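You operate a simulated robot arm through the tools that you are given. There is no shell and no other tool. Be economical: measure what you need, move in short steps, check, and stop when the job is done.

Carry out the task below with a simulated robot arm. There is one attempt and no reset: what you move stays moved.

TASK
Tint the white can beside the dispenser with 2 shots of red.
Fine: slide it under the spouts on the tray and leave it there; drip nothing; shut the valve after.
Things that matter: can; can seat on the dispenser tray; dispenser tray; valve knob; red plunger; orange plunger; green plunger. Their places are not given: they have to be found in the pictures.

It is judged by the outcome, as a careful person would: the job done as asked, and still so three seconds after it is handed in. It fails if anything else is knocked over, pushed out of place, dropped, spilled or broken.

THE ROBOT
A 7-joint arm with a two-finger parallel gripper, fixed in place. Base frame: the origin is at the foot of the arm, x ahead of it, y to its left, z up; the work surface is at about z = 0.85. Lengths are in m, angles in rad, forces in N, time in s.
With the tool pointing down near the work surface it reaches from about 0.24 to 0.68 m from the base axis. Its first joint turns from -1.152 to 1.152 rad. Payload 2.4 kg.
Tool frame: the origin (TCP) lies between the finger pads and is the grasp point; the fingertips stand 0.03 m ahead of it; z points along the fingers, y is the line along which they close. The gripper opens to 0.094 m. The fingers are 0.028 m wide and 0.01 m thick; the gripper's body (0.05 by 0.096 m) begins 0.055 m behind the TCP.
Orientation is told as [roll, pitch, yaw] about the base's x, y, z axes, in that order, counted from this pose: with the fingers straight down and closing along the base's y, the tool's x points along the base's -x, its y along +y and its z along -z.

THE INTERFACE
- The arm moves only by the tool arm_command. Its argument "steps" is a list of rows, each a list of 3 entries, a list of its own where there are three numbers: the opening, from 0 (shut) to 1 (fully open), then the shift along the tool's x, y, z in m, then the turn, a rotation vector about the tool's x, y, z in rad. In form: [[hand, [tx, ty, tz], [rx, ry, rz]], ...]. A call has 1 to 8 rows; each row shifts and turns the commanded pose from where the row before left it, along the tool's axes as they then stand. A row lasts 0.2 s, in which the tool goes at most 0.05 m and 0.15 rad; a call with a longer step from one row to the next is refused whole, and so is a gripper value outside its range. A pose out of reach is approached as far as the arm can. The call stops where the force on the tool passes 70 N (or 10 N more than at its start, if that is more) or the arm is blocked; 0.2 s more then pass. The fingers move at their own pace (about 0.153 m/s each) and stop on an object; they squeeze with about 32 N. The grip force told is the motor's: it shows also when the fingers shut on nothing. Time passes only in rows, and 0.2 s behind the last, so rows that do not move let the fingers close. It gives the time, the measured TCP pose, the force on the tool (base axes), the opening and the grip force at its end, in the units of the frame above (readings bear some noise), and new pictures: "show" is both (left out), scene, wrist or none.
- Cameras (640 x 400 px; columns grow to the right, rows downward): "scene" is fixed at [0.0506, 0.4731, 1.4677]; the picture's right is [-0.72, -0.70, 0.00], its down [-0.28, 0.29, -0.92] and it looks along [0.64, -0.66, -0.40] (base axes); focal length 333 px, centre (320, 200). "wrist" rides on the gripper at [-0.037, 0, -0.058] in the tool frame; the picture's right is [0.00, -1.00, 0.00], its down [0.97, 0.00, -0.24] and it looks along [0.24, 0.00, 0.97] (tool axes); focal length 218 px, centre (320, 200).
- measure_at(camera, pixels): there is no depth. For up to 12 entries [column, row, z] of the newest picture of that camera ("zoom" is the newest enlarged one), the place [x, y] in the base frame at which the ray of that pixel passes the height z, good to about 0.002 m, but the place of the scene camera against the robot may be out by one fixed shift of up to 0.012 m in any direction. No time passes.
- inspect(camera, box): a new picture of the part [left, top, right, bottom] of that camera's present view, enlarged. No time passes.
- job_done(): hands the job in; it is judged then, once.

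Work in short steps. Measure before you move; look again where a grasp or a placing could have gone wrong, and mend it. You have 80 turns and 120 pictures in all, the two below and enlarged ones among them. Open the gripper and draw the arm clear of the work before you hand the job in, unless the task says otherwise; then end with one line.

The tools are called by a JSON object that holds its "name" and its "arguments". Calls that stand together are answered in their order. arm_command: Moves the arm, as the interface text tells. Its arguments: {"type":"object","properties":{"steps":{"type":"array","items":{"type":"array"}},"show":{"type":"string","enum":["both","scene","wrist","none"]}},"required":["steps"]} The other tools are called the same way: measure_at (camera, pixels) gives the place at which the rays of pixels pass given heights; inspect (camera, box) takes an enlarged picture of a part of a camera's view; job_done () hands the job in.

At the start:

```text
time: 0.0
tool_pos: [0.3923, 0.0393, 1.242]
tool_rot: [0.002, -0.001, -0.001]
contact_force: [0.3, -0.3, 0.2]
grip_width: 0.094
finger_force: 0.1
```

scene: 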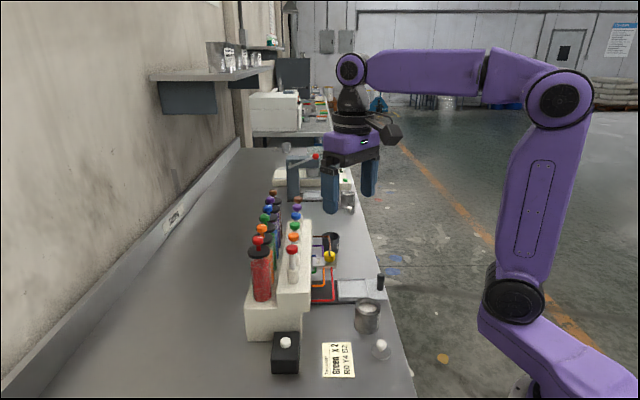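
wrist: 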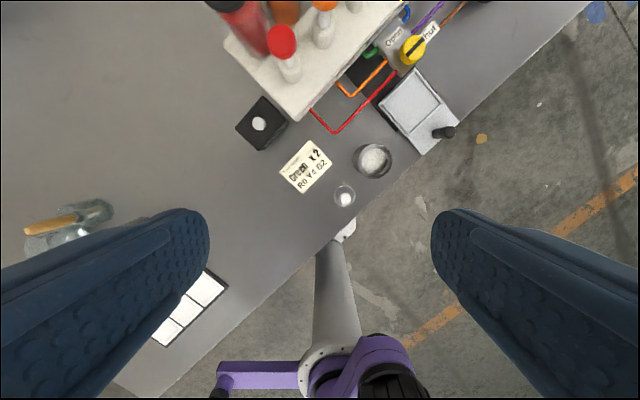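

I see the dispenser with plungers, the yellow valve knob, and a white can around scene (368,316) / wrist (374,160). I'll enlarge both views first.

{"name": "inspect", "arguments": {"camera": "wrist", "box": [220, 0, 480, 220]}}

{"name": "inspect", "arguments": {"camera": "scene", "box": [230, 180, 410, 390]}}

```text
1.82 times, centred on (350, 110) of wrist
```

zoom: 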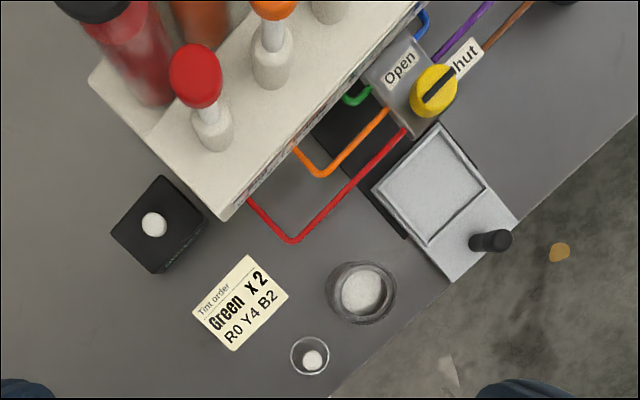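

```text
1.90 times, centred on (320, 285) of scene
```

zoom: 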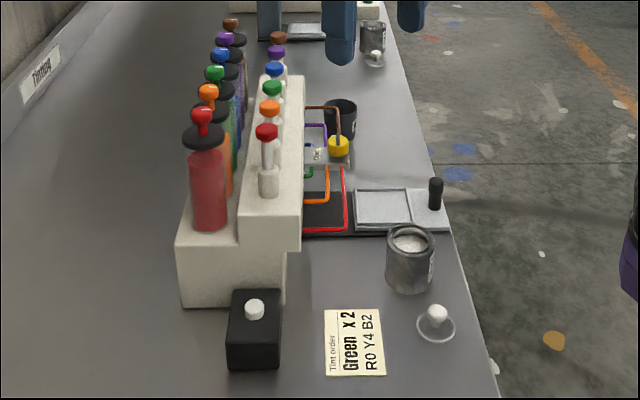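

I'll measure the key points from both cameras at a few heights, so I can triangulate them.

{"name": "measure_at", "arguments": {"camera": "wrist", "pixels": [[372.5, 160.5, 0.85], [372.5, 160.5, 0.93], [282, 42, 0.95], [282, 42, 1.1], [412, 50.7, 0.9], [412, 50.7, 1.0], [450.5, 131, 0.85], [450.5, 131, 0.95], [414.3, 67.1, 0.86], [442.3, 103, 0.86], [409.3, 134.7, 0.86], [380.2, 103.4, 0.86]]}}

{"name": "measure_at", "arguments": {"camera": "scene", "pixels": [[368, 307, 0.85], [368, 307, 0.93], [292, 249, 0.95], [292, 249, 1.1], [330, 256, 0.9], [330, 256, 1.0], [380.5, 277, 0.85], [380.5, 277, 0.95], [338, 283, 0.86], [365, 282, 0.86], [372, 297, 0.86], [338, 297, 0.86]]}}

```text
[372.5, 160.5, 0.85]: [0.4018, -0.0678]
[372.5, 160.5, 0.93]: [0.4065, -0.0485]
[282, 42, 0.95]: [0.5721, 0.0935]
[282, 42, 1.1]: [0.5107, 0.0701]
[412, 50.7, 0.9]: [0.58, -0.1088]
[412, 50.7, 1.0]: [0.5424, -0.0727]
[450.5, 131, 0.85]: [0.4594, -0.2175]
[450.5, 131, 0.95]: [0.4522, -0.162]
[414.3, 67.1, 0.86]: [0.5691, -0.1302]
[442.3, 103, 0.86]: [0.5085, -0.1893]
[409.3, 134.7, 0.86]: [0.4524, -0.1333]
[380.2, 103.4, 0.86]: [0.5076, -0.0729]
```

```text
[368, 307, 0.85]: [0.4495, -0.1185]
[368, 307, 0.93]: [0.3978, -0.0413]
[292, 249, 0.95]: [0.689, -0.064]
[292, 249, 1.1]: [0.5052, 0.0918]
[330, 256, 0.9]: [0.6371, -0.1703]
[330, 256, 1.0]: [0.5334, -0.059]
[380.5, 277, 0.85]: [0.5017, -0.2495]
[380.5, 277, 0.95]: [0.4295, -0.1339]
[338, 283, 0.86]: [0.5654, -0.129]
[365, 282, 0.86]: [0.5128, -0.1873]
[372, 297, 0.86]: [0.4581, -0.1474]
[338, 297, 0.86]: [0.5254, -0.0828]
```

Estimates: can rim ≈ (0.405,-0.051,0.92), seat ≈ (0.51,-0.131), knob ≈ (0.546,-0.076,0.99), red plunger top ≈ (0.515,0.075,1.09). The dispenser is turned 45°, so I'll yaw the gripper 45° and go nearer for a closer look.

{"name": "arm_command", "arguments": {"steps": [[1, [-0.019, -0.04, 0.02], [0, 0, 0]], [1, [-0.019, -0.04, 0.02], [0, 0, 0]], [1, [0, 0, 0], [0, 0, -0.131]], [1, [0, 0, 0], [0, 0, -0.131]], [1, [0, 0, 0], [0, 0, -0.131]], [1, [0, 0, 0], [0, 0, -0.131]], [1, [0, 0, 0], [0, 0, -0.131]], [1, [0, 0, 0], [0, 0, -0.13]]]}}

```text
time: 1.8
tool_pos: [0.4317, -0.0391, 1.2012]
tool_rot: [0.0, 0.001, 0.787]
contact_force: [0.3, 0.0, 0.2]
grip_width: 0.0939
finger_force: 0.1
```

scene: 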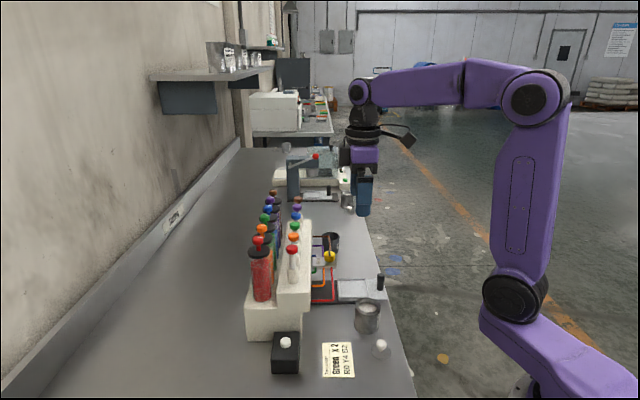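
wrist: 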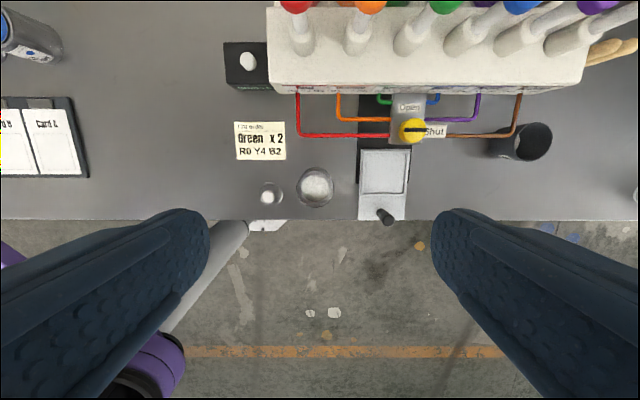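

{"name": "inspect", "arguments": {"camera": "wrist", "box": [340, 80, 480, 230]}}

{"name": "measure_at", "arguments": {"camera": "wrist", "pixels": [[315.5, 184, 0.92], [385, 172, 0.86], [411, 130, 0.99], [411, 130, 0.97], [300, 3, 1.09], [300, 3, 1.07], [370, 3, 1.09], [380, 211, 0.91], [384, 214, 0.87], [315, 205, 0.85]]}}

```text
2.67 times, centred on (410, 155) of wrist
```

zoom: 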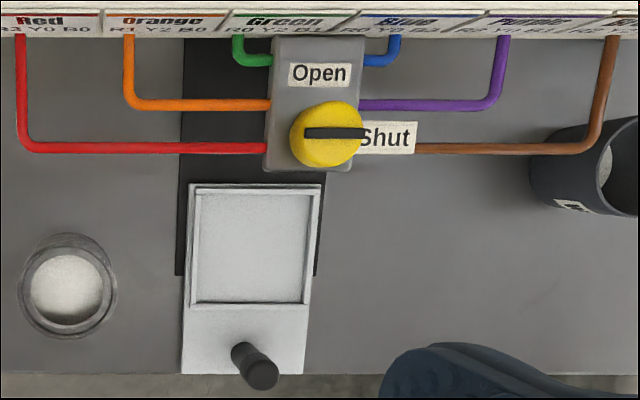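

```text
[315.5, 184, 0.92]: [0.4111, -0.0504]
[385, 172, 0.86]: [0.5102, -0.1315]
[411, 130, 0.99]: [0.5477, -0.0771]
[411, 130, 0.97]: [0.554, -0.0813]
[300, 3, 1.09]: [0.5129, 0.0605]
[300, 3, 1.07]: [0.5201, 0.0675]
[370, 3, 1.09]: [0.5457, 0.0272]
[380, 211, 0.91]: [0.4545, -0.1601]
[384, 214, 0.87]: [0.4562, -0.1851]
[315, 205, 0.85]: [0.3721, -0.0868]
```

The valve points to Shut and the seat is at (0.510,-0.131). I'll move over the can and part of the way down, with the fingers slightly narrowed to clear the small bowl on the left.

{"name": "arm_command", "arguments": {"steps": [[0.9, [0.0266, 0.0069, 0], [0, 0, 0]], [0.9, [0, 0, 0.05], [0, 0, 0]], [0.9, [0, 0, 0.05], [0, 0, 0]], [0.9, [0, 0, 0.05], [0, 0, 0]], [0.9, [0, 0, 0.04], [0, 0, 0]]]}}

```text
time: 3.0
tool_pos: [0.4079, -0.0546, 1.0101]
tool_rot: [0.001, -0.001, 0.786]
contact_force: [0.6, -1.4, -0.3]
grip_width: 0.0847
finger_force: 0.1
```

scene: 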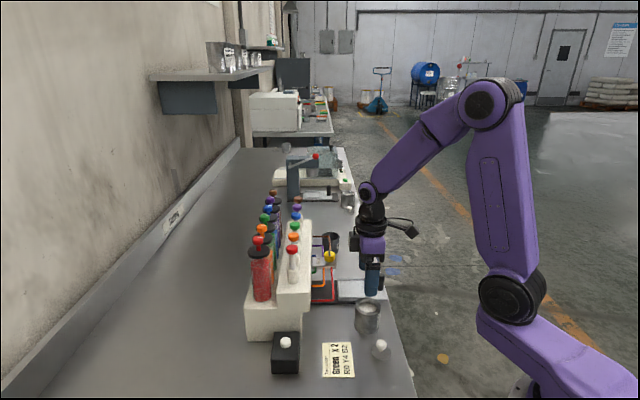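
wrist: 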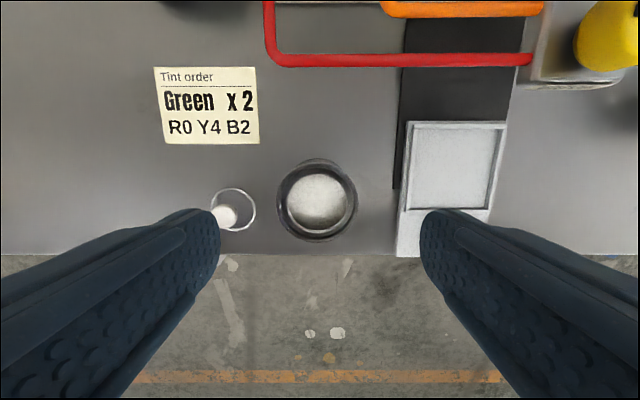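

{"name": "measure_at", "arguments": {"camera": "wrist", "pixels": [[317, 199, 0.92], [317, 199, 0.91], [277, 200, 0.92], [358, 200, 0.92], [236, 209, 0.87], [257, 209, 0.85]]}}

{"name": "inspect", "arguments": {"camera": "wrist", "box": [200, 130, 440, 280]}}

```text
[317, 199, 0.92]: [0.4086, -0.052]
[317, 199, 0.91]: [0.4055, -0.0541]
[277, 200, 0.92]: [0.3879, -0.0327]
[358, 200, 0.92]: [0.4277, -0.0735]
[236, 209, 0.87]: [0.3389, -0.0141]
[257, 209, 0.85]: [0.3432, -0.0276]
```

```text
2.67 times, centred on (320, 205) of wrist
```

zoom: 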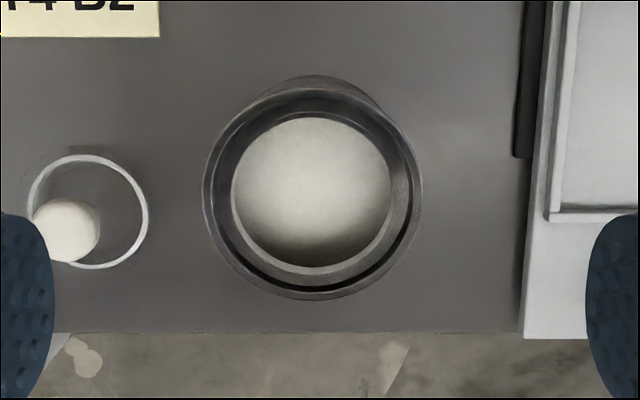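

Rim centre matches the TCP (≈0.407,-0.0535), about 57 mm across. I'll descend with 75 mm opening, and close.

{"name": "arm_command", "arguments": {"steps": [[0.8, [0, 0, 0.03], [0, 0, 0]], [0.8, [0, 0, 0.04], [0, 0, 0]], [0.8, [0, 0, 0.03], [0, 0, 0]], [0.8, [0, 0, 0.008], [0, 0, 0]], [0.5, [0, 0, 0], [0, 0, 0]], [0.4, [0, 0, 0], [0, 0, 0]]]}}

```text
time: 4.4
tool_pos: [0.4072, -0.0546, 0.9038]
tool_rot: [-0.001, -0.001, 0.787]
contact_force: [-0.2, 0.0, 0.1]
grip_width: 0.0611
finger_force: 32.2
```

scene: 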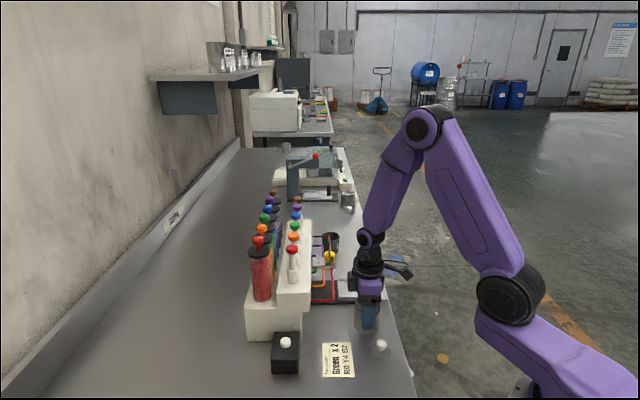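
wrist: 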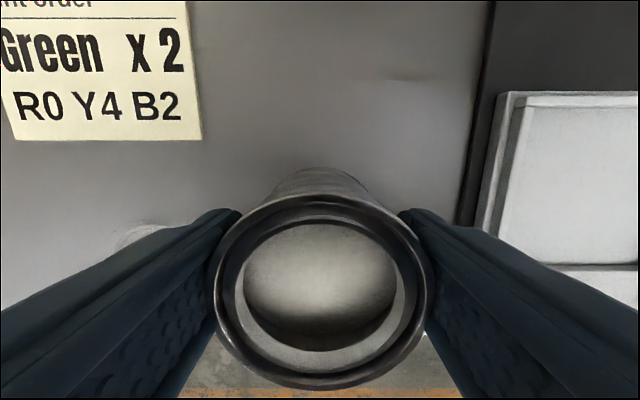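

The can is gripped (61 mm). I'll lift 4 cm and move along the front edge to just above the seat, then check clearance to the valve block.

{"name": "arm_command", "arguments": {"steps": [[0.4, [0, 0, -0.02], [0, 0, 0]], [0.4, [0, 0, -0.02], [0, 0, 0]], [0.4, [0, -0.03, 0], [0, 0, 0]], [0.4, [0, -0.03, 0], [0, 0, 0]], [0.4, [-0.009, -0.034, 0], [0, 0, 0]], [0.4, [-0.009, -0.033, 0], [0, 0, 0]]]}}

{"name": "inspect", "arguments": {"camera": "scene", "box": [290, 210, 420, 350]}}

```text
time: 5.8
tool_pos: [0.5091, -0.1311, 0.9433]
tool_rot: [0.001, 0.002, 0.786]
contact_force: [-0.5, -0.8, -1.7]
grip_width: 0.0616
finger_force: 32.2
```

scene: 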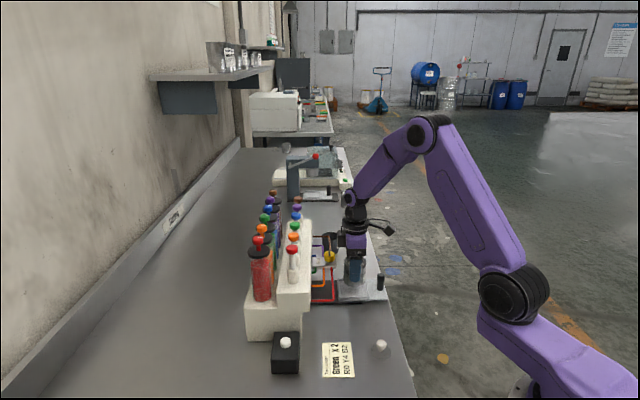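
wrist: 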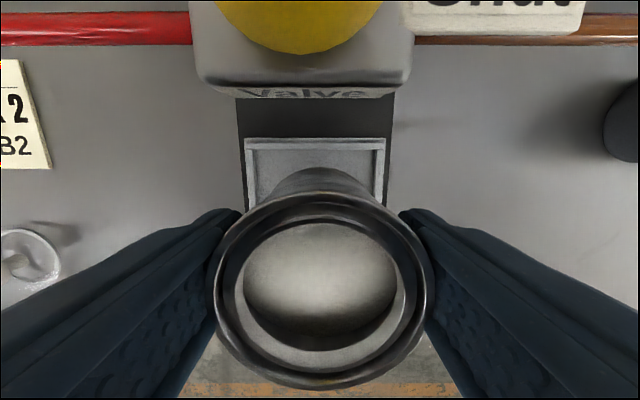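

```text
2.86 times, centred on (355, 280) of scene
```

zoom: 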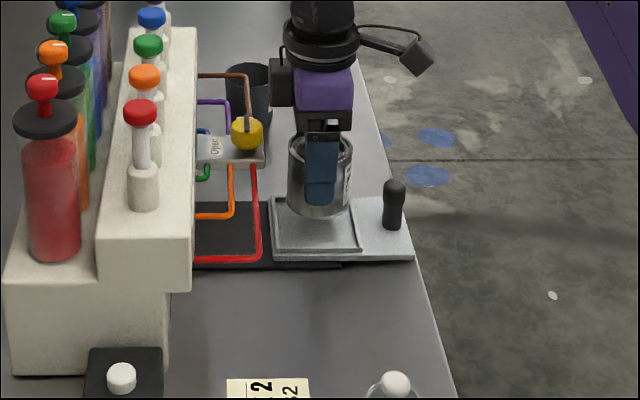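

Lateral alignment is good (seat 250–385, can centred at ~322). Lowering gently.

{"name": "arm_command", "arguments": {"steps": [[0.4, [0, 0, 0.012], [0, 0, 0]], [0.4, [0, 0, 0.01], [0, 0, 0]], [0.4, [0, 0, 0], [0, 0, 0]]], "show": "wrist"}}

{"name": "inspect", "arguments": {"camera": "scene", "box": [310, 230, 410, 310]}}

```text
time: 6.6
tool_pos: [0.5102, -0.1301, 0.9217]
tool_rot: [-0.001, -0.001, 0.787]
contact_force: [-1.0, -0.5, -2.2]
grip_width: 0.0615
finger_force: 32.0
```

wrist: 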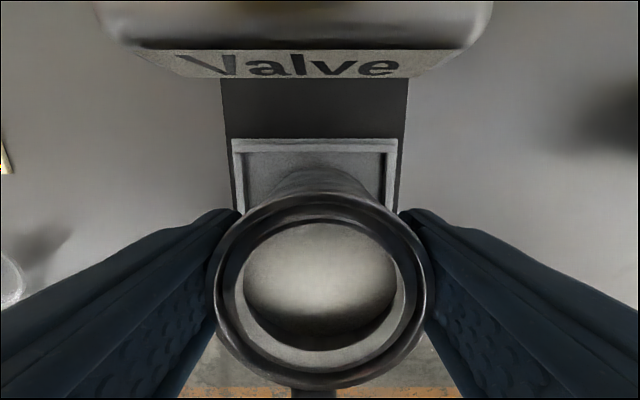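

```text
5.00 times, centred on (360, 270) of scene
```

zoom: 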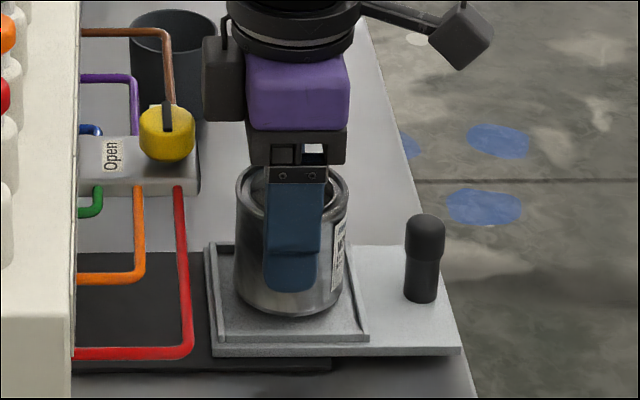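

{"name": "arm_command", "arguments": {"steps": [[0.4, [0, 0, 0.004], [0, 0, 0]], [0.4, [0, 0, 0.003], [0, 0, 0]], [0.4, [0, 0, 0], [0, 0, 0]]], "show": "none"}}

```text
time: 7.4
tool_pos: [0.5091, -0.1314, 0.9156]
tool_rot: [0.001, -0.002, 0.784]
contact_force: [-1.6, 0.2, 10.7]
grip_width: 0.0614
finger_force: 31.9
```

Contact (10.7 N) at z 0.9156: the can is on the seat. I release and open a little.

{"name": "arm_command", "arguments": {"steps": [[0.4, [0, 0, -0.0005], [0, 0, 0]], [0.72, [0, 0, 0], [0, 0, 0]], [0.78, [0, 0, 0], [0, 0, 0]]], "show": "wrist"}}

{"name": "inspect", "arguments": {"camera": "scene", "box": [310, 230, 410, 310]}}

```text
time: 8.2
tool_pos: [0.5106, -0.1307, 0.9153]
tool_rot: [-0.002, -0.001, 0.786]
contact_force: [-0.5, -0.3, -0.1]
grip_width: 0.0731
finger_force: 0.0
```

wrist: 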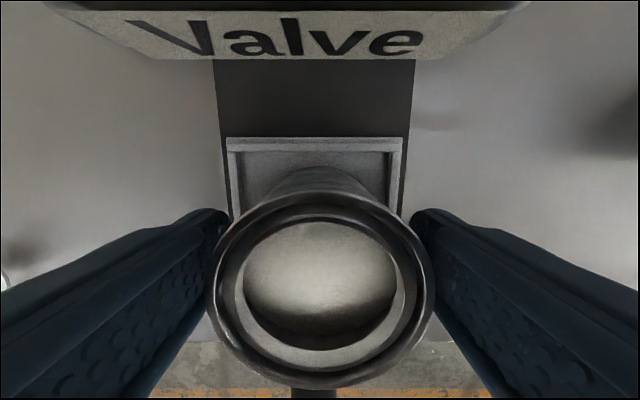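

```text
5.00 times, centred on (360, 270) of scene
```

zoom: 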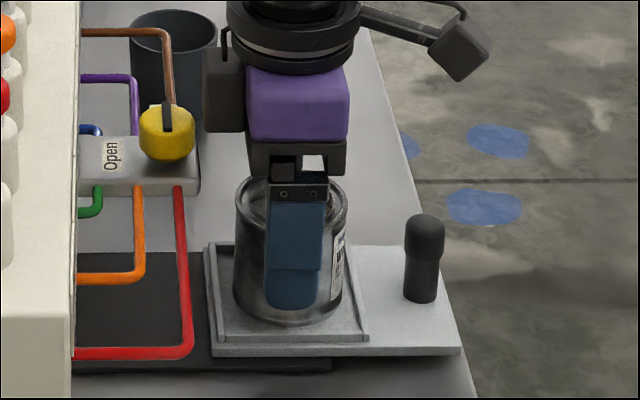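

Can released on the seat. I'll lift straight up and back off, to view the tray handle.

{"name": "arm_command", "arguments": {"steps": [[0.78, [0, 0, -0.03], [0, 0, 0]], [0.78, [0, 0, -0.04], [0, 0, 0]], [0.78, [0, 0, -0.04], [0, 0, 0]], [0.78, [0.035, 0, 0], [0, 0, 0]], [0.78, [0.035, 0, 0], [0, 0, 0]]]}}

{"name": "inspect", "arguments": {"camera": "scene", "box": [310, 230, 410, 310]}}

```text
time: 9.4
tool_pos: [0.4582, -0.1812, 1.0271]
tool_rot: [0.001, -0.001, 0.785]
contact_force: [0.5, 0.0, 0.1]
grip_width: 0.0734
finger_force: 0.1
```

scene: 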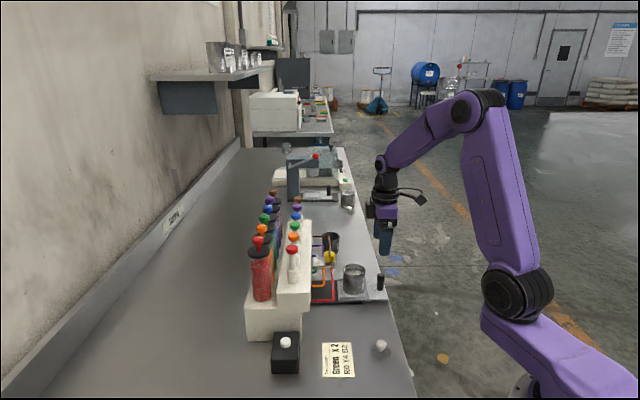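
wrist: 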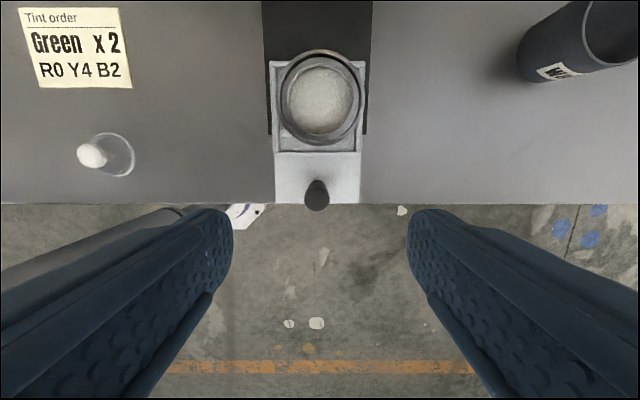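

```text
5.00 times, centred on (360, 270) of scene
```

zoom: 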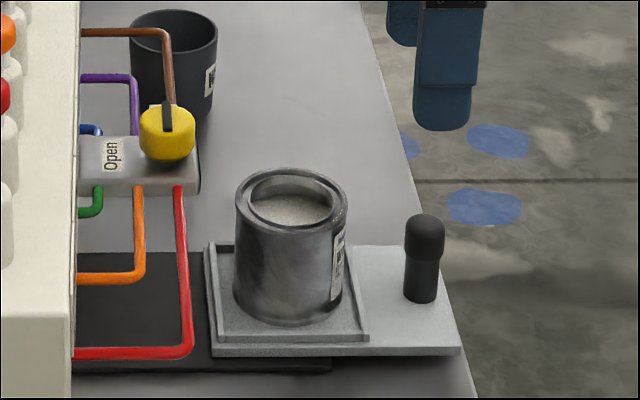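

{"name": "measure_at", "arguments": {"camera": "wrist", "pixels": [[317, 198, 0.91], [317, 185, 0.87], [305, 198, 0.905], [329, 198, 0.905]]}}

{"name": "inspect", "arguments": {"camera": "wrist", "box": [250, 130, 390, 220]}}

```text
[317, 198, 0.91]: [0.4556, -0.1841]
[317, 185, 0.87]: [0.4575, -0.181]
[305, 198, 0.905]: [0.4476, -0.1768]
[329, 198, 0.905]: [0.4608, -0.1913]
```

```text
4.44 times, centred on (320, 175) of wrist
```

zoom: 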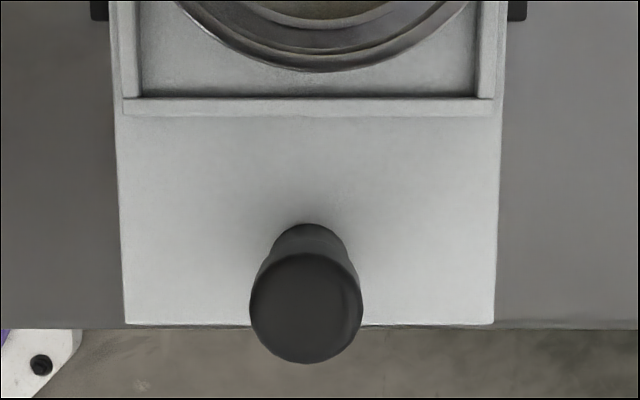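

Handle centre ≈ (0.456,-0.183), top ≈0.915. I'll tilt the tool back 0.4 rad (body away from the valve) and descend around the handle.

{"name": "arm_command", "arguments": {"steps": [[0.6, [0.003, 0, 0], [0, -0.133, 0]], [0.6, [0, 0, 0], [0, -0.133, 0]], [0.6, [0, 0, 0], [0, -0.134, 0]], [0.6, [0.0154, 0, 0.0365], [0, 0, 0]], [0.6, [0.0154, 0, 0.0365], [0, 0, 0]], [0.6, [0.008, 0, 0.019], [0, 0, 0]]]}}

{"name": "inspect", "arguments": {"camera": "scene", "box": [310, 230, 410, 310]}}

```text
time: 10.8
tool_pos: [0.4581, -0.1816, 0.9247]
tool_rot: [-0.001, -0.4, 0.785]
contact_force: [-0.1, 0.3, 0.2]
grip_width: 0.0562
finger_force: 0.1
```

scene: 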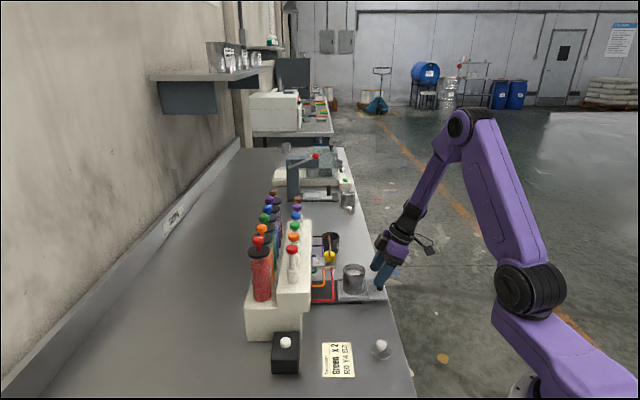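
wrist: 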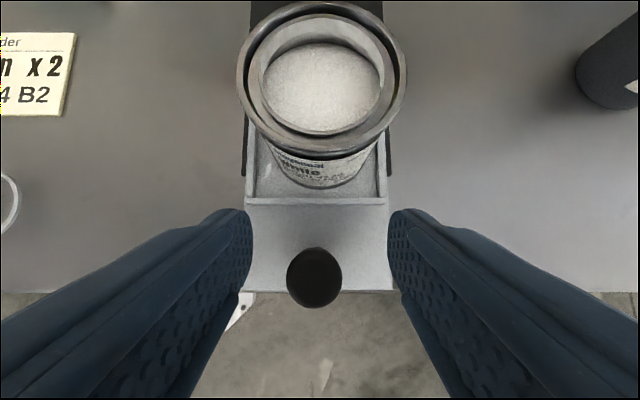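

```text
5.00 times, centred on (360, 270) of scene
```

zoom: 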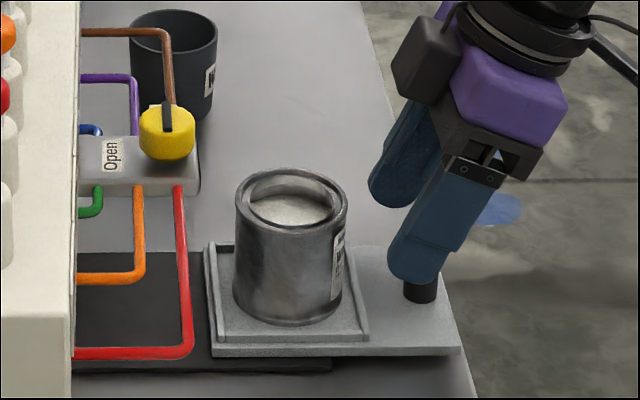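

Handle lies between the fingers. Lower 1.4 cm more and close on it.

{"name": "arm_command", "arguments": {"steps": [[0.6, [0.0075, 0.001, 0.0125], [0, 0, 0]], [0.3, [0, 0, 0], [0, 0, 0]], [0.1, [0, 0, 0], [0, 0, 0]], [0.05, [0, 0, 0], [0, 0, 0]]], "show": "wrist"}}

```text
time: 11.8
tool_pos: [0.4553, -0.1804, 0.9103]
tool_rot: [0.002, -0.401, 0.786]
contact_force: [-4.3, 6.1, -0.3]
grip_width: 0.023
finger_force: 45.4
```

wrist: 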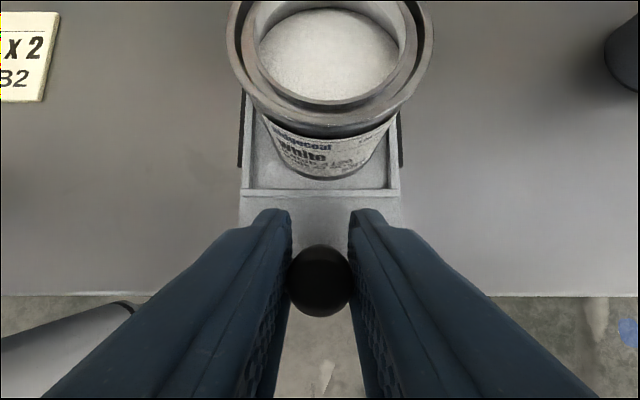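

Handle gripped. Now pushing along the slide direction slowly, 1 cm per row.

{"name": "arm_command", "arguments": {"steps": [[0.05, [-0.0046, -0.001, 0.0019], [0, 0, 0]], [0.05, [-0.0092, 0, 0.0039], [0, 0, 0]], [0.05, [-0.0092, 0, 0.0039], [0, 0, 0]], [0.05, [-0.0092, 0, 0.0039], [0, 0, 0]]], "show": "both"}}

{"name": "inspect", "arguments": {"camera": "scene", "box": [310, 230, 410, 310]}}

```text
time: 12.8
tool_pos: [0.4786, -0.1573, 0.9107]
tool_rot: [0.007, -0.399, 0.787]
contact_force: [-16.3, 17.5, 1.4]
grip_width: 0.0227
finger_force: 44.6
```

scene: 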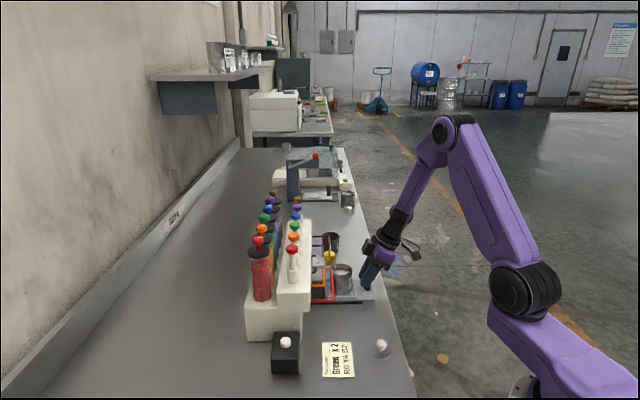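
wrist: 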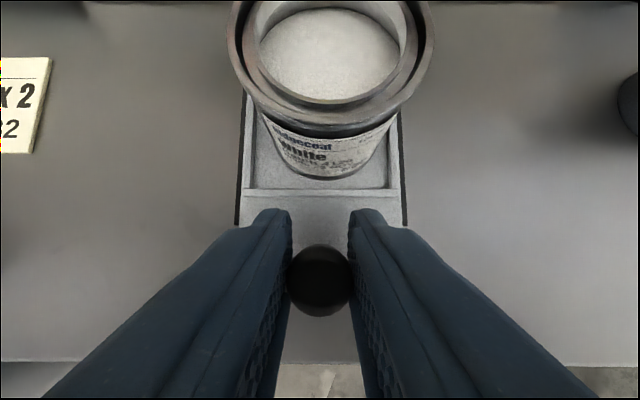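

```text
5.00 times, centred on (360, 270) of scene
```

zoom: 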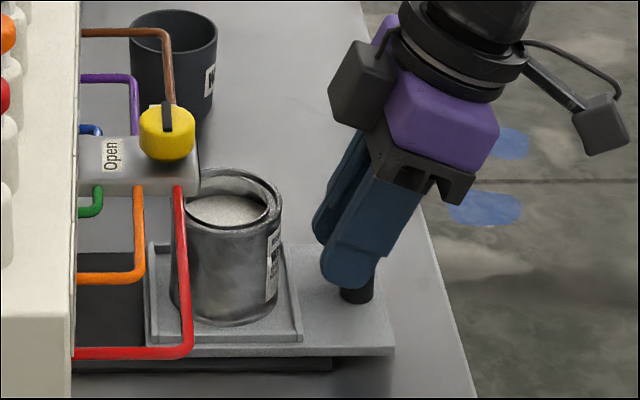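

Tray and can moved 3.5 cm; there's a ~24 N lateral force, so I correct 1.5 mm sideways and continue.

{"name": "arm_command", "arguments": {"steps": [[0.05, [0, 0.0015, 0], [0, 0, 0]], [0.05, [-0.0092, 0, 0.0039], [0, 0, 0]], [0.05, [-0.0092, 0, 0.0039], [0, 0, 0]]], "show": "wrist"}}

{"name": "inspect", "arguments": {"camera": "scene", "box": [310, 230, 410, 310]}}

```text
time: 13.6
tool_pos: [0.4931, -0.1431, 0.9116]
tool_rot: [0.005, -0.401, 0.787]
contact_force: [-13.5, 14.6, -4.8]
grip_width: 0.022
finger_force: 45.1
```

wrist: 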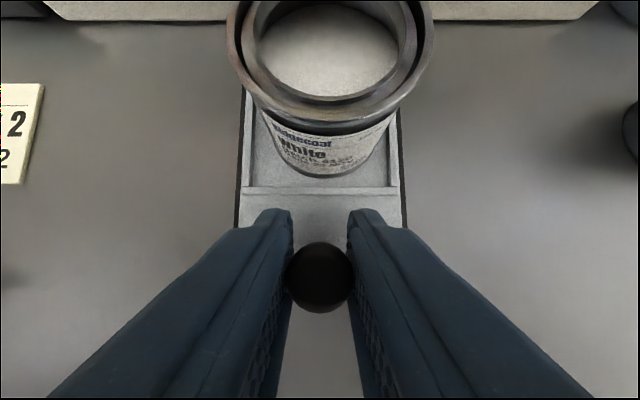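

```text
5.00 times, centred on (360, 270) of scene
```

zoom: 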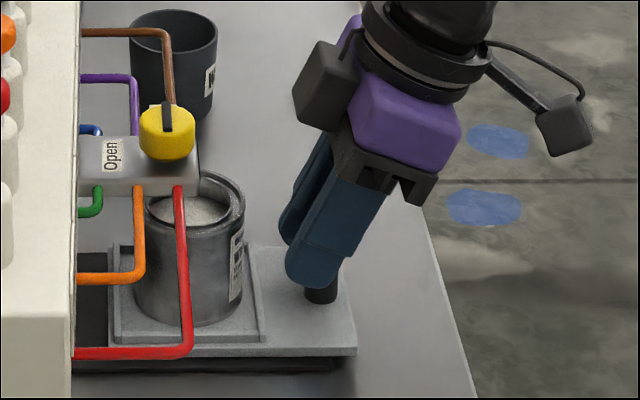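

{"name": "arm_command", "arguments": {"steps": [[0.05, [0, 0.002, 0], [0, 0, 0]], [0.05, [-0.0092, 0, 0.0039], [0, 0, 0]], [0.05, [0, 0, 0], [0, 0, 0]]], "show": "wrist"}}

{"name": "inspect", "arguments": {"camera": "scene", "box": [310, 230, 410, 310]}}

```text
time: 14.4
tool_pos: [0.5003, -0.1359, 0.9109]
tool_rot: [-0.001, -0.401, 0.781]
contact_force: [-2.0, 2.1, -18.5]
grip_width: 0.0217
finger_force: 45.2
```

wrist: 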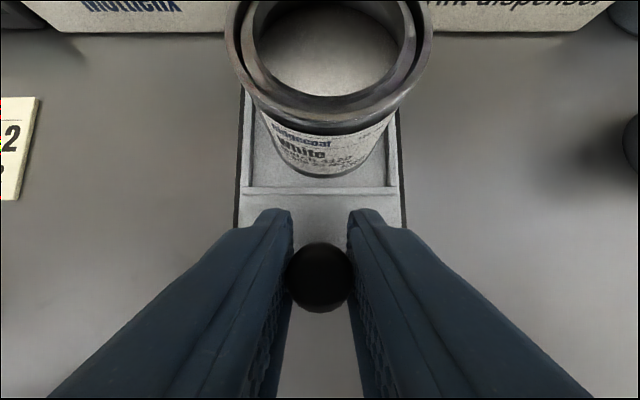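

```text
5.00 times, centred on (360, 270) of scene
```

zoom: 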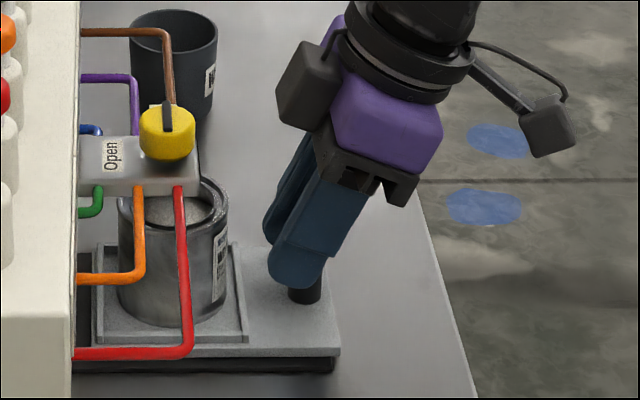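

{"name": "arm_command", "arguments": {"steps": [[0.05, [-0.0046, 0, 0.001], [0, 0, 0]], [0.05, [-0.0046, 0, 0.0019], [0, 0, 0]], [0.05, [0, 0, 0], [0, 0, 0]]], "show": "wrist"}}

{"name": "inspect", "arguments": {"camera": "scene", "box": [310, 230, 410, 310]}}

```text
time: 15.2
tool_pos: [0.5073, -0.1311, 0.912]
tool_rot: [0.0, -0.398, 0.783]
contact_force: [6.9, -7.8, -38.8]
grip_width: 0.0215
finger_force: 45.4
```

wrist: 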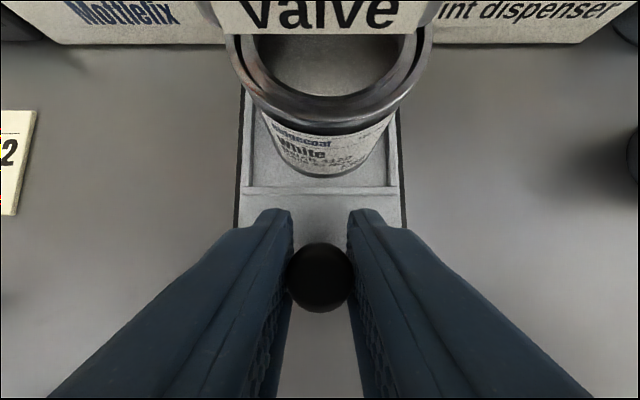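

```text
5.00 times, centred on (360, 270) of scene
```

zoom: 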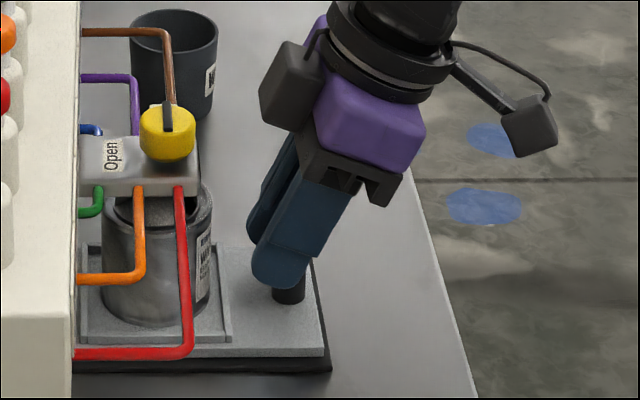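

Vertical load of ~39 N from slight upward drift; relieve it, then continue to the stop.

{"name": "arm_command", "arguments": {"steps": [[0.05, [0.0012, 0, 0.0028], [0, 0, 0]], [0.05, [-0.0046, 0, 0.0021], [0, 0, 0]], [0.05, [0, 0, 0], [0, 0, 0]]], "show": "wrist"}}

{"name": "inspect", "arguments": {"camera": "scene", "box": [310, 230, 410, 310]}}

```text
time: 16.0
tool_pos: [0.5108, -0.1243, 0.9119]
tool_rot: [-0.003, -0.406, 0.789]
contact_force: [0.5, 0.5, 19.2]
grip_width: 0.0218
finger_force: 44.7
```

wrist: 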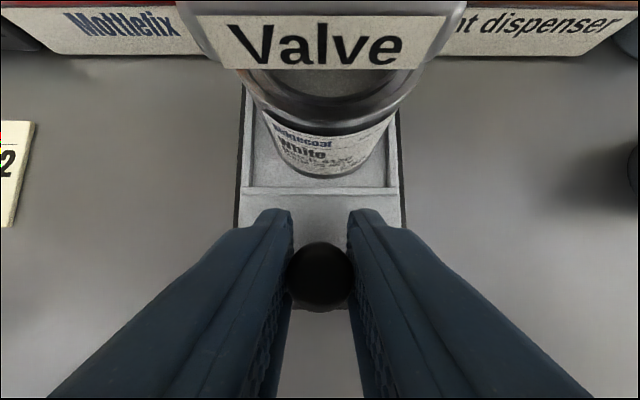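

```text
5.00 times, centred on (360, 270) of scene
```

zoom: 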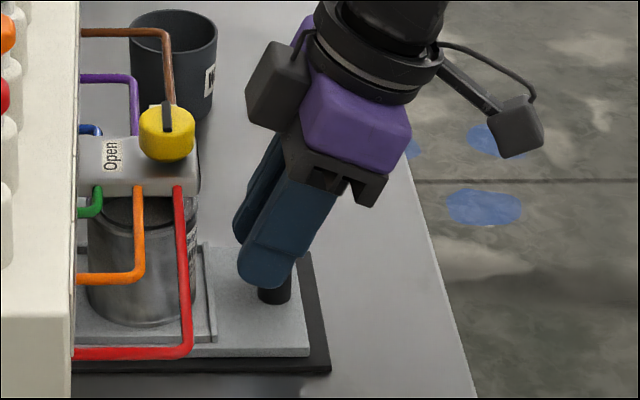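

{"name": "arm_command", "arguments": {"steps": [[0.05, [-0.0056, 0, 0.0008], [0, 0, 0]], [0.05, [0, 0, 0], [0, 0, 0]]], "show": "wrist"}}

{"name": "inspect", "arguments": {"camera": "scene", "box": [310, 230, 410, 310]}}

```text
time: 16.6
tool_pos: [0.5143, -0.1222, 0.9114]
tool_rot: [-0.001, -0.402, 0.784]
contact_force: [2.2, 0.0, 20.7]
grip_width: 0.0221
finger_force: 44.7
```

wrist: 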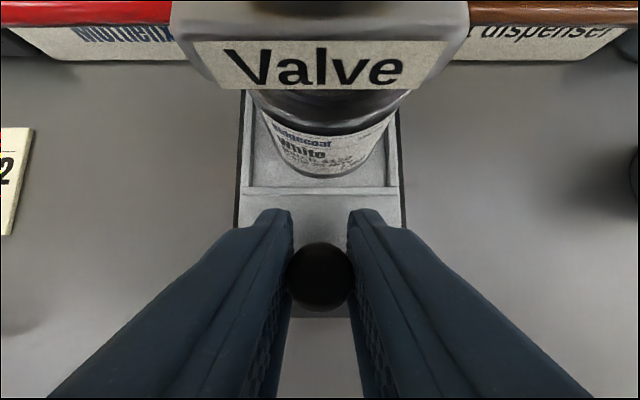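

```text
5.00 times, centred on (360, 270) of scene
```

zoom: 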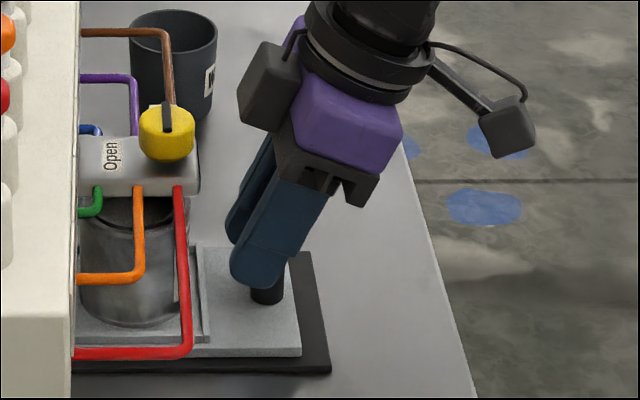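

No stop yet. I'll compare the block extent (tubes' entry points) with the can's present place.

{"name": "measure_at", "arguments": {"camera": "scene", "pixels": [[336, 268, 0.95], [331.6, 268, 0.95], [323.6, 268, 0.95], [315.6, 268, 0.95], [311.6, 268, 0.95], [333, 256, 0.99], [351.6, 324, 0.855], [376, 304, 0.855], [374.5, 271, 0.915], [363.5, 286, 0.865]]}}

{"name": "measure_at", "arguments": {"camera": "wrist", "pixels": [[315, 90, 0.94], [315, 40, 0.97], [245, 187, 0.865], [398, 187, 0.865], [200, 60, 0.9], [320, 177, 0.87], [318, 318, 0.855]]}}

```text
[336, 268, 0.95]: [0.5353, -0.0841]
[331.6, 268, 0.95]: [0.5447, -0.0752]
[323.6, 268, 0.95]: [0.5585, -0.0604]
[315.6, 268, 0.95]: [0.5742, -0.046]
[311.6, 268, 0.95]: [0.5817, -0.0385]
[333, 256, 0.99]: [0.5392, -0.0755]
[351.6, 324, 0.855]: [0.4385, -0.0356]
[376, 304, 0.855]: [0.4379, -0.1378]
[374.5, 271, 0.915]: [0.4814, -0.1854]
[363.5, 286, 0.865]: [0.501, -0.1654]
```

```text
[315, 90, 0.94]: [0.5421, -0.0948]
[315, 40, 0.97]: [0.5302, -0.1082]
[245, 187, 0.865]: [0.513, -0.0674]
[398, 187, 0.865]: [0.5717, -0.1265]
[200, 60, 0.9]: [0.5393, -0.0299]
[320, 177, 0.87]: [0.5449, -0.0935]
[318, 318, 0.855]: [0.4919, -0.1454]
```

Block spans s≈0.318–0.384 (centre 0.351), can centre s≈0.348. I'll probe 4 mm further for an end stop.

{"name": "arm_command", "arguments": {"steps": [[0.05, [-0.0014, 0, 0.0012], [0, 0, 0]], [0.05, [-0.0025, 0, 0.0006], [0, 0, 0]], [0.05, [0, 0, 0], [0, 0, 0]]], "show": "wrist"}}

```text
time: 17.4
tool_pos: [0.5171, -0.1194, 0.9114]
tool_rot: [-0.002, -0.402, 0.785]
contact_force: [1.7, -2.2, 30.2]
grip_width: 0.0215
finger_force: 45.1
```

wrist: 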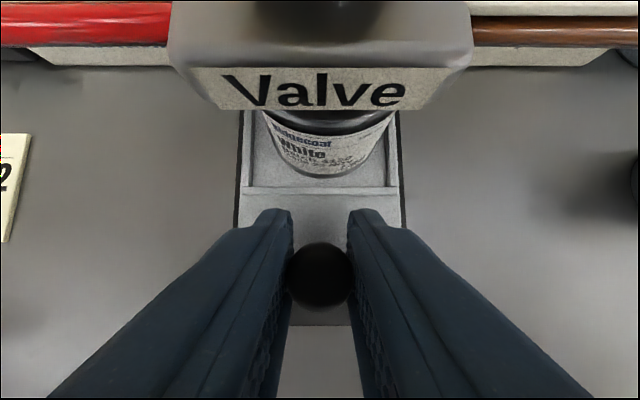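

{"name": "inspect", "arguments": {"camera": "scene", "box": [305, 245, 350, 300]}}

```text
7.27 times, centred on (328, 272) of scene
```

zoom: 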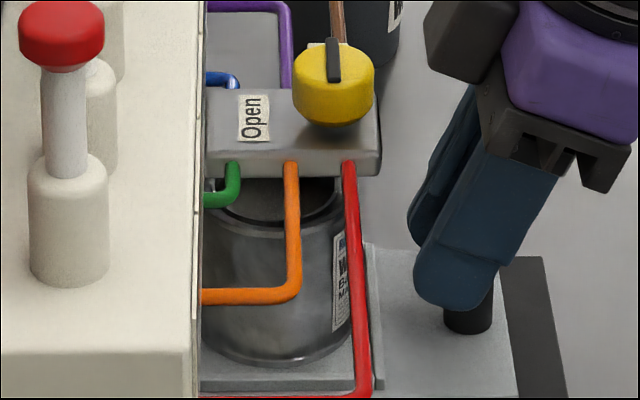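

The can centre (s≈0.353) is right under the block's centre and near the pump face, so I stop here. Release the handle and back out along the tool axis.

{"name": "arm_command", "arguments": {"steps": [[0.05, [-0.0005, 0, -0.0012], [0, 0, 0]], [0.3, [0, 0, 0], [0, 0, 0]], [0.5, [0, 0, 0], [0, 0, 0]], [0.5, [0, 0, -0.03], [0, 0, 0]], [0.5, [0, 0, -0.05], [0, 0, 0]], [0.5, [0, 0, -0.05], [0, 0, 0]], [0.5, [0, 0, -0.03], [0, 0, 0]]]}}

{"name": "inspect", "arguments": {"camera": "scene", "box": [305, 235, 395, 310]}}

```text
time: 19.0
tool_pos: [0.4731, -0.1645, 1.0585]
tool_rot: [0.002, -0.401, 0.784]
contact_force: [-0.3, 0.0, 0.1]
grip_width: 0.0472
finger_force: 0.0
```

scene: 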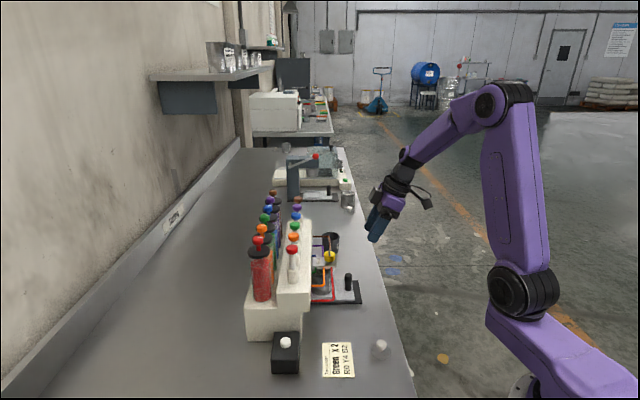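
wrist: 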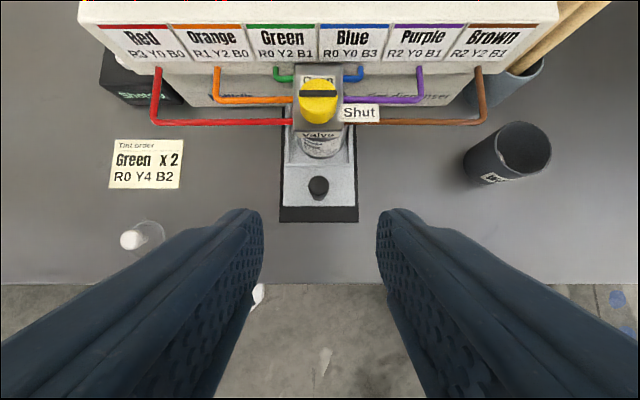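

```text
5.33 times, centred on (350, 272) of scene
```

zoom: 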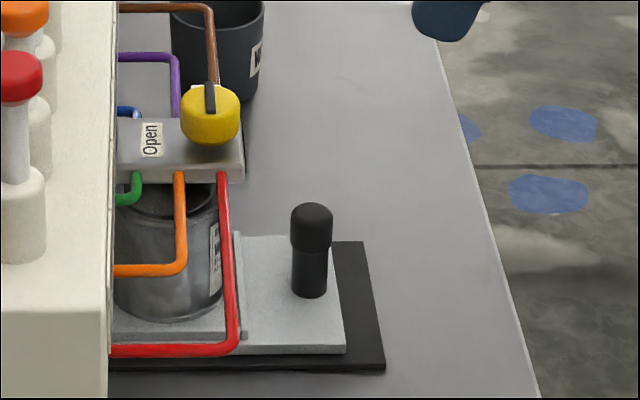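

{"name": "inspect", "arguments": {"camera": "wrist", "box": [260, 60, 390, 230]}}

{"name": "measure_at", "arguments": {"camera": "wrist", "pixels": [[319, 93, 1.0], [319, 93, 0.99], [319, 93, 0.98], [320, 160, 0.87], [319, 222, 0.855], [318, 200, 0.86], [318, 182, 0.915]]}}

```text
2.35 times, centred on (325, 145) of wrist
```

zoom: 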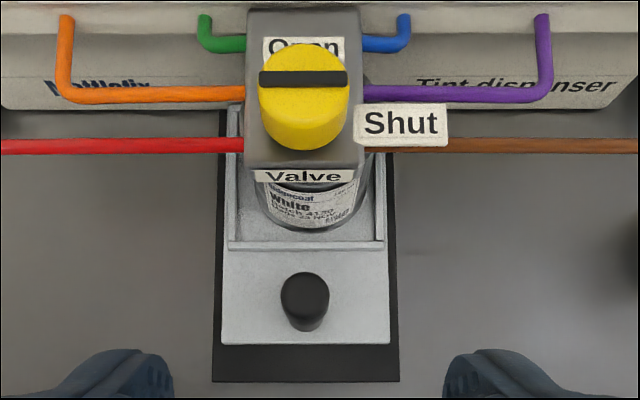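

```text
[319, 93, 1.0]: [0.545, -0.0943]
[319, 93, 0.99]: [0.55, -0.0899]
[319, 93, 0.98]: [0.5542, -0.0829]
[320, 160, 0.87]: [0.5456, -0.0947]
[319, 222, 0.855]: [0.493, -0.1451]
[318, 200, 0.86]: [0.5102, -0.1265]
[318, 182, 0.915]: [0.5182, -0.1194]
```

Knob top centre ≈ (0.556,-0.084,~0.98). I straighten the tool and go above the knob for a vertical look.

{"name": "arm_command", "arguments": {"steps": [[0.5, [0, 0, 0], [0, 0.134, 0]], [0.5, [0, 0, 0], [0, 0.133, 0]], [0.5, [0, 0, 0], [0, 0.133, 0]], [0.5, [-0.03, 0, -0.03], [0, 0, 0]], [0.5, [-0.03, -0.001, -0.03], [0, 0, 0]], [0.5, [-0.03, 0, 0], [0, 0, 0]], [0.5, [-0.026, 0, 0], [0, 0, 0]]]}}

{"name": "inspect", "arguments": {"camera": "wrist", "box": [240, 100, 400, 260]}}

```text
time: 20.6
tool_pos: [0.5571, -0.0807, 1.1207]
tool_rot: [-0.002, 0.0, 0.784]
contact_force: [-0.4, -0.9, 0.0]
grip_width: 0.0468
finger_force: 0.0
```

scene: 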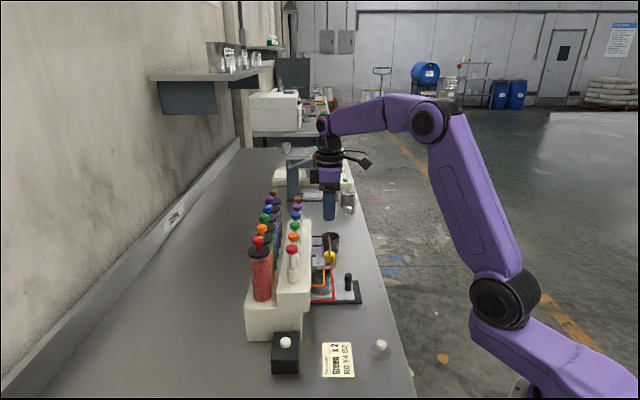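
wrist: 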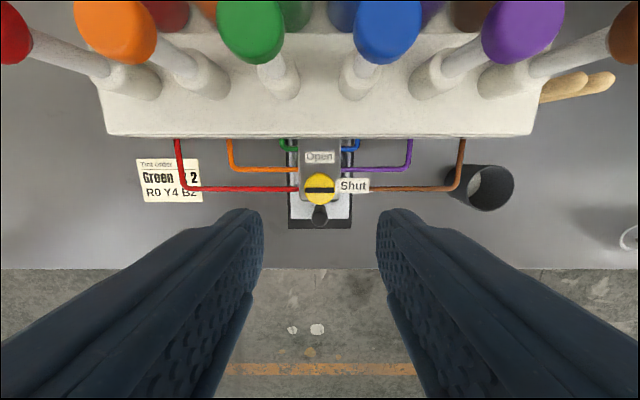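

```text
2.50 times, centred on (320, 180) of wrist
```

zoom: 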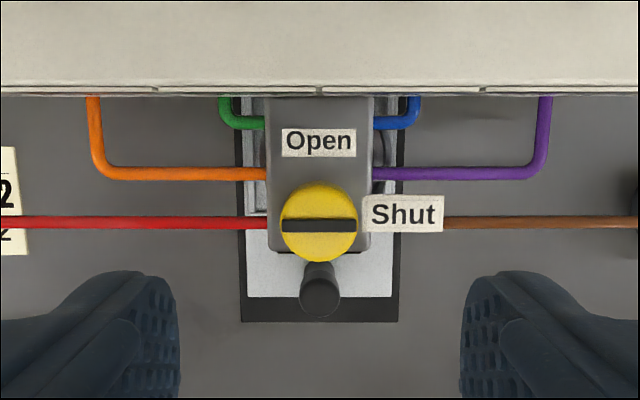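

{"name": "measure_at", "arguments": {"camera": "wrist", "pixels": [[319.6, 190.4, 0.98], [319.6, 190.4, 0.99], [344, 185.5, 0.96], [3, 35, 1.09], [3, 35, 1.08], [117, 32, 1.09], [252, 30, 1.09], [388, 30, 1.09], [320, 136, 0.98], [252, 65, 1.07], [280, 95, 1.0]]}}

{"name": "inspect", "arguments": {"camera": "scene", "box": [240, 180, 350, 310]}}

```text
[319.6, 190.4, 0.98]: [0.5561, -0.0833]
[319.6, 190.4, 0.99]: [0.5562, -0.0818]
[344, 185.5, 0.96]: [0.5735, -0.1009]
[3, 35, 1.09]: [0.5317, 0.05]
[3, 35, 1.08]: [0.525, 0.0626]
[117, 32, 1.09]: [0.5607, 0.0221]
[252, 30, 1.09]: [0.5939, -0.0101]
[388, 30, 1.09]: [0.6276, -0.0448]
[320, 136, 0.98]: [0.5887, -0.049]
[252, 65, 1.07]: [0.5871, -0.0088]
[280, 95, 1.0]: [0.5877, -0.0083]
```

```text
3.08 times, centred on (295, 245) of scene
```

zoom: 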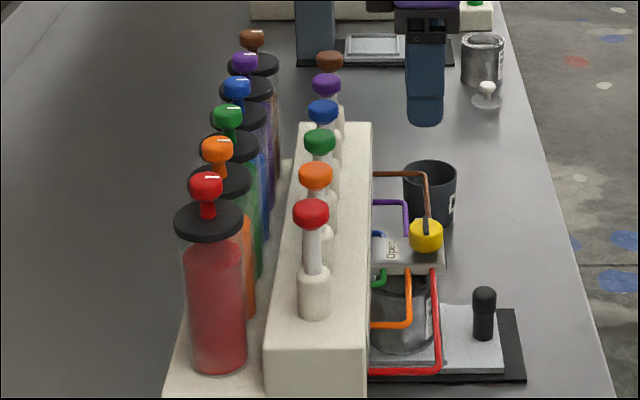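

Knob centre (0.556,-0.083), ~28 mm across; opening needs 90° counter-clockwise. To keep the fingers off the "Shut" label I'll rotate to yaw -75° first and then turn to +15°.

{"name": "arm_command", "arguments": {"steps": [[0.5, [0.0025, -0.001, 0], [0, 0, 0.149]], [0.5, [0, 0, 0], [0, 0, 0.149]], [0.5, [0, 0, 0], [0, 0, 0.149]], [0.5, [0, 0, 0], [0, 0, 0.149]], [0.5, [0, 0, 0], [0, 0, 0.149]], [0.5, [0, 0, 0], [0, 0, 0.149]], [0.5, [0, 0, 0], [0, 0, 0.149]], [0.5, [0, 0, 0], [0, 0, 0.149]]], "show": "none"}}

{"name": "arm_command", "arguments": {"steps": [[0.5, [0, 0, 0], [0, 0, 0.149]], [0.5, [0, 0, 0], [0, 0, 0.149]], [0.5, [0, 0, 0], [0, 0, 0.149]], [0.5, [0, 0, 0], [0, 0, 0.149]], [0.5, [0, 0, 0], [0, 0, 0.149]], [0.5, [0, 0, 0], [0, 0, 0.149]]], "show": "wrist"}}

```text
time: 22.4
tool_pos: [0.5543, -0.0823, 1.1192]
tool_rot: [0.0, 0.001, -0.411]
contact_force: [0.1, -0.1, 0.0]
grip_width: 0.0466
finger_force: 0.1
```

```text
time: 23.8
tool_pos: [0.5541, -0.0842, 1.1185]
tool_rot: [0.0, 0.0, -1.306]
contact_force: [-0.2, -0.3, 0.9]
grip_width: 0.047
finger_force: 0.0
```

wrist: 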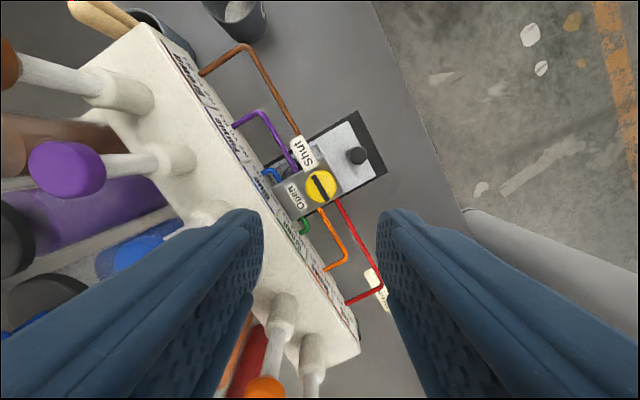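

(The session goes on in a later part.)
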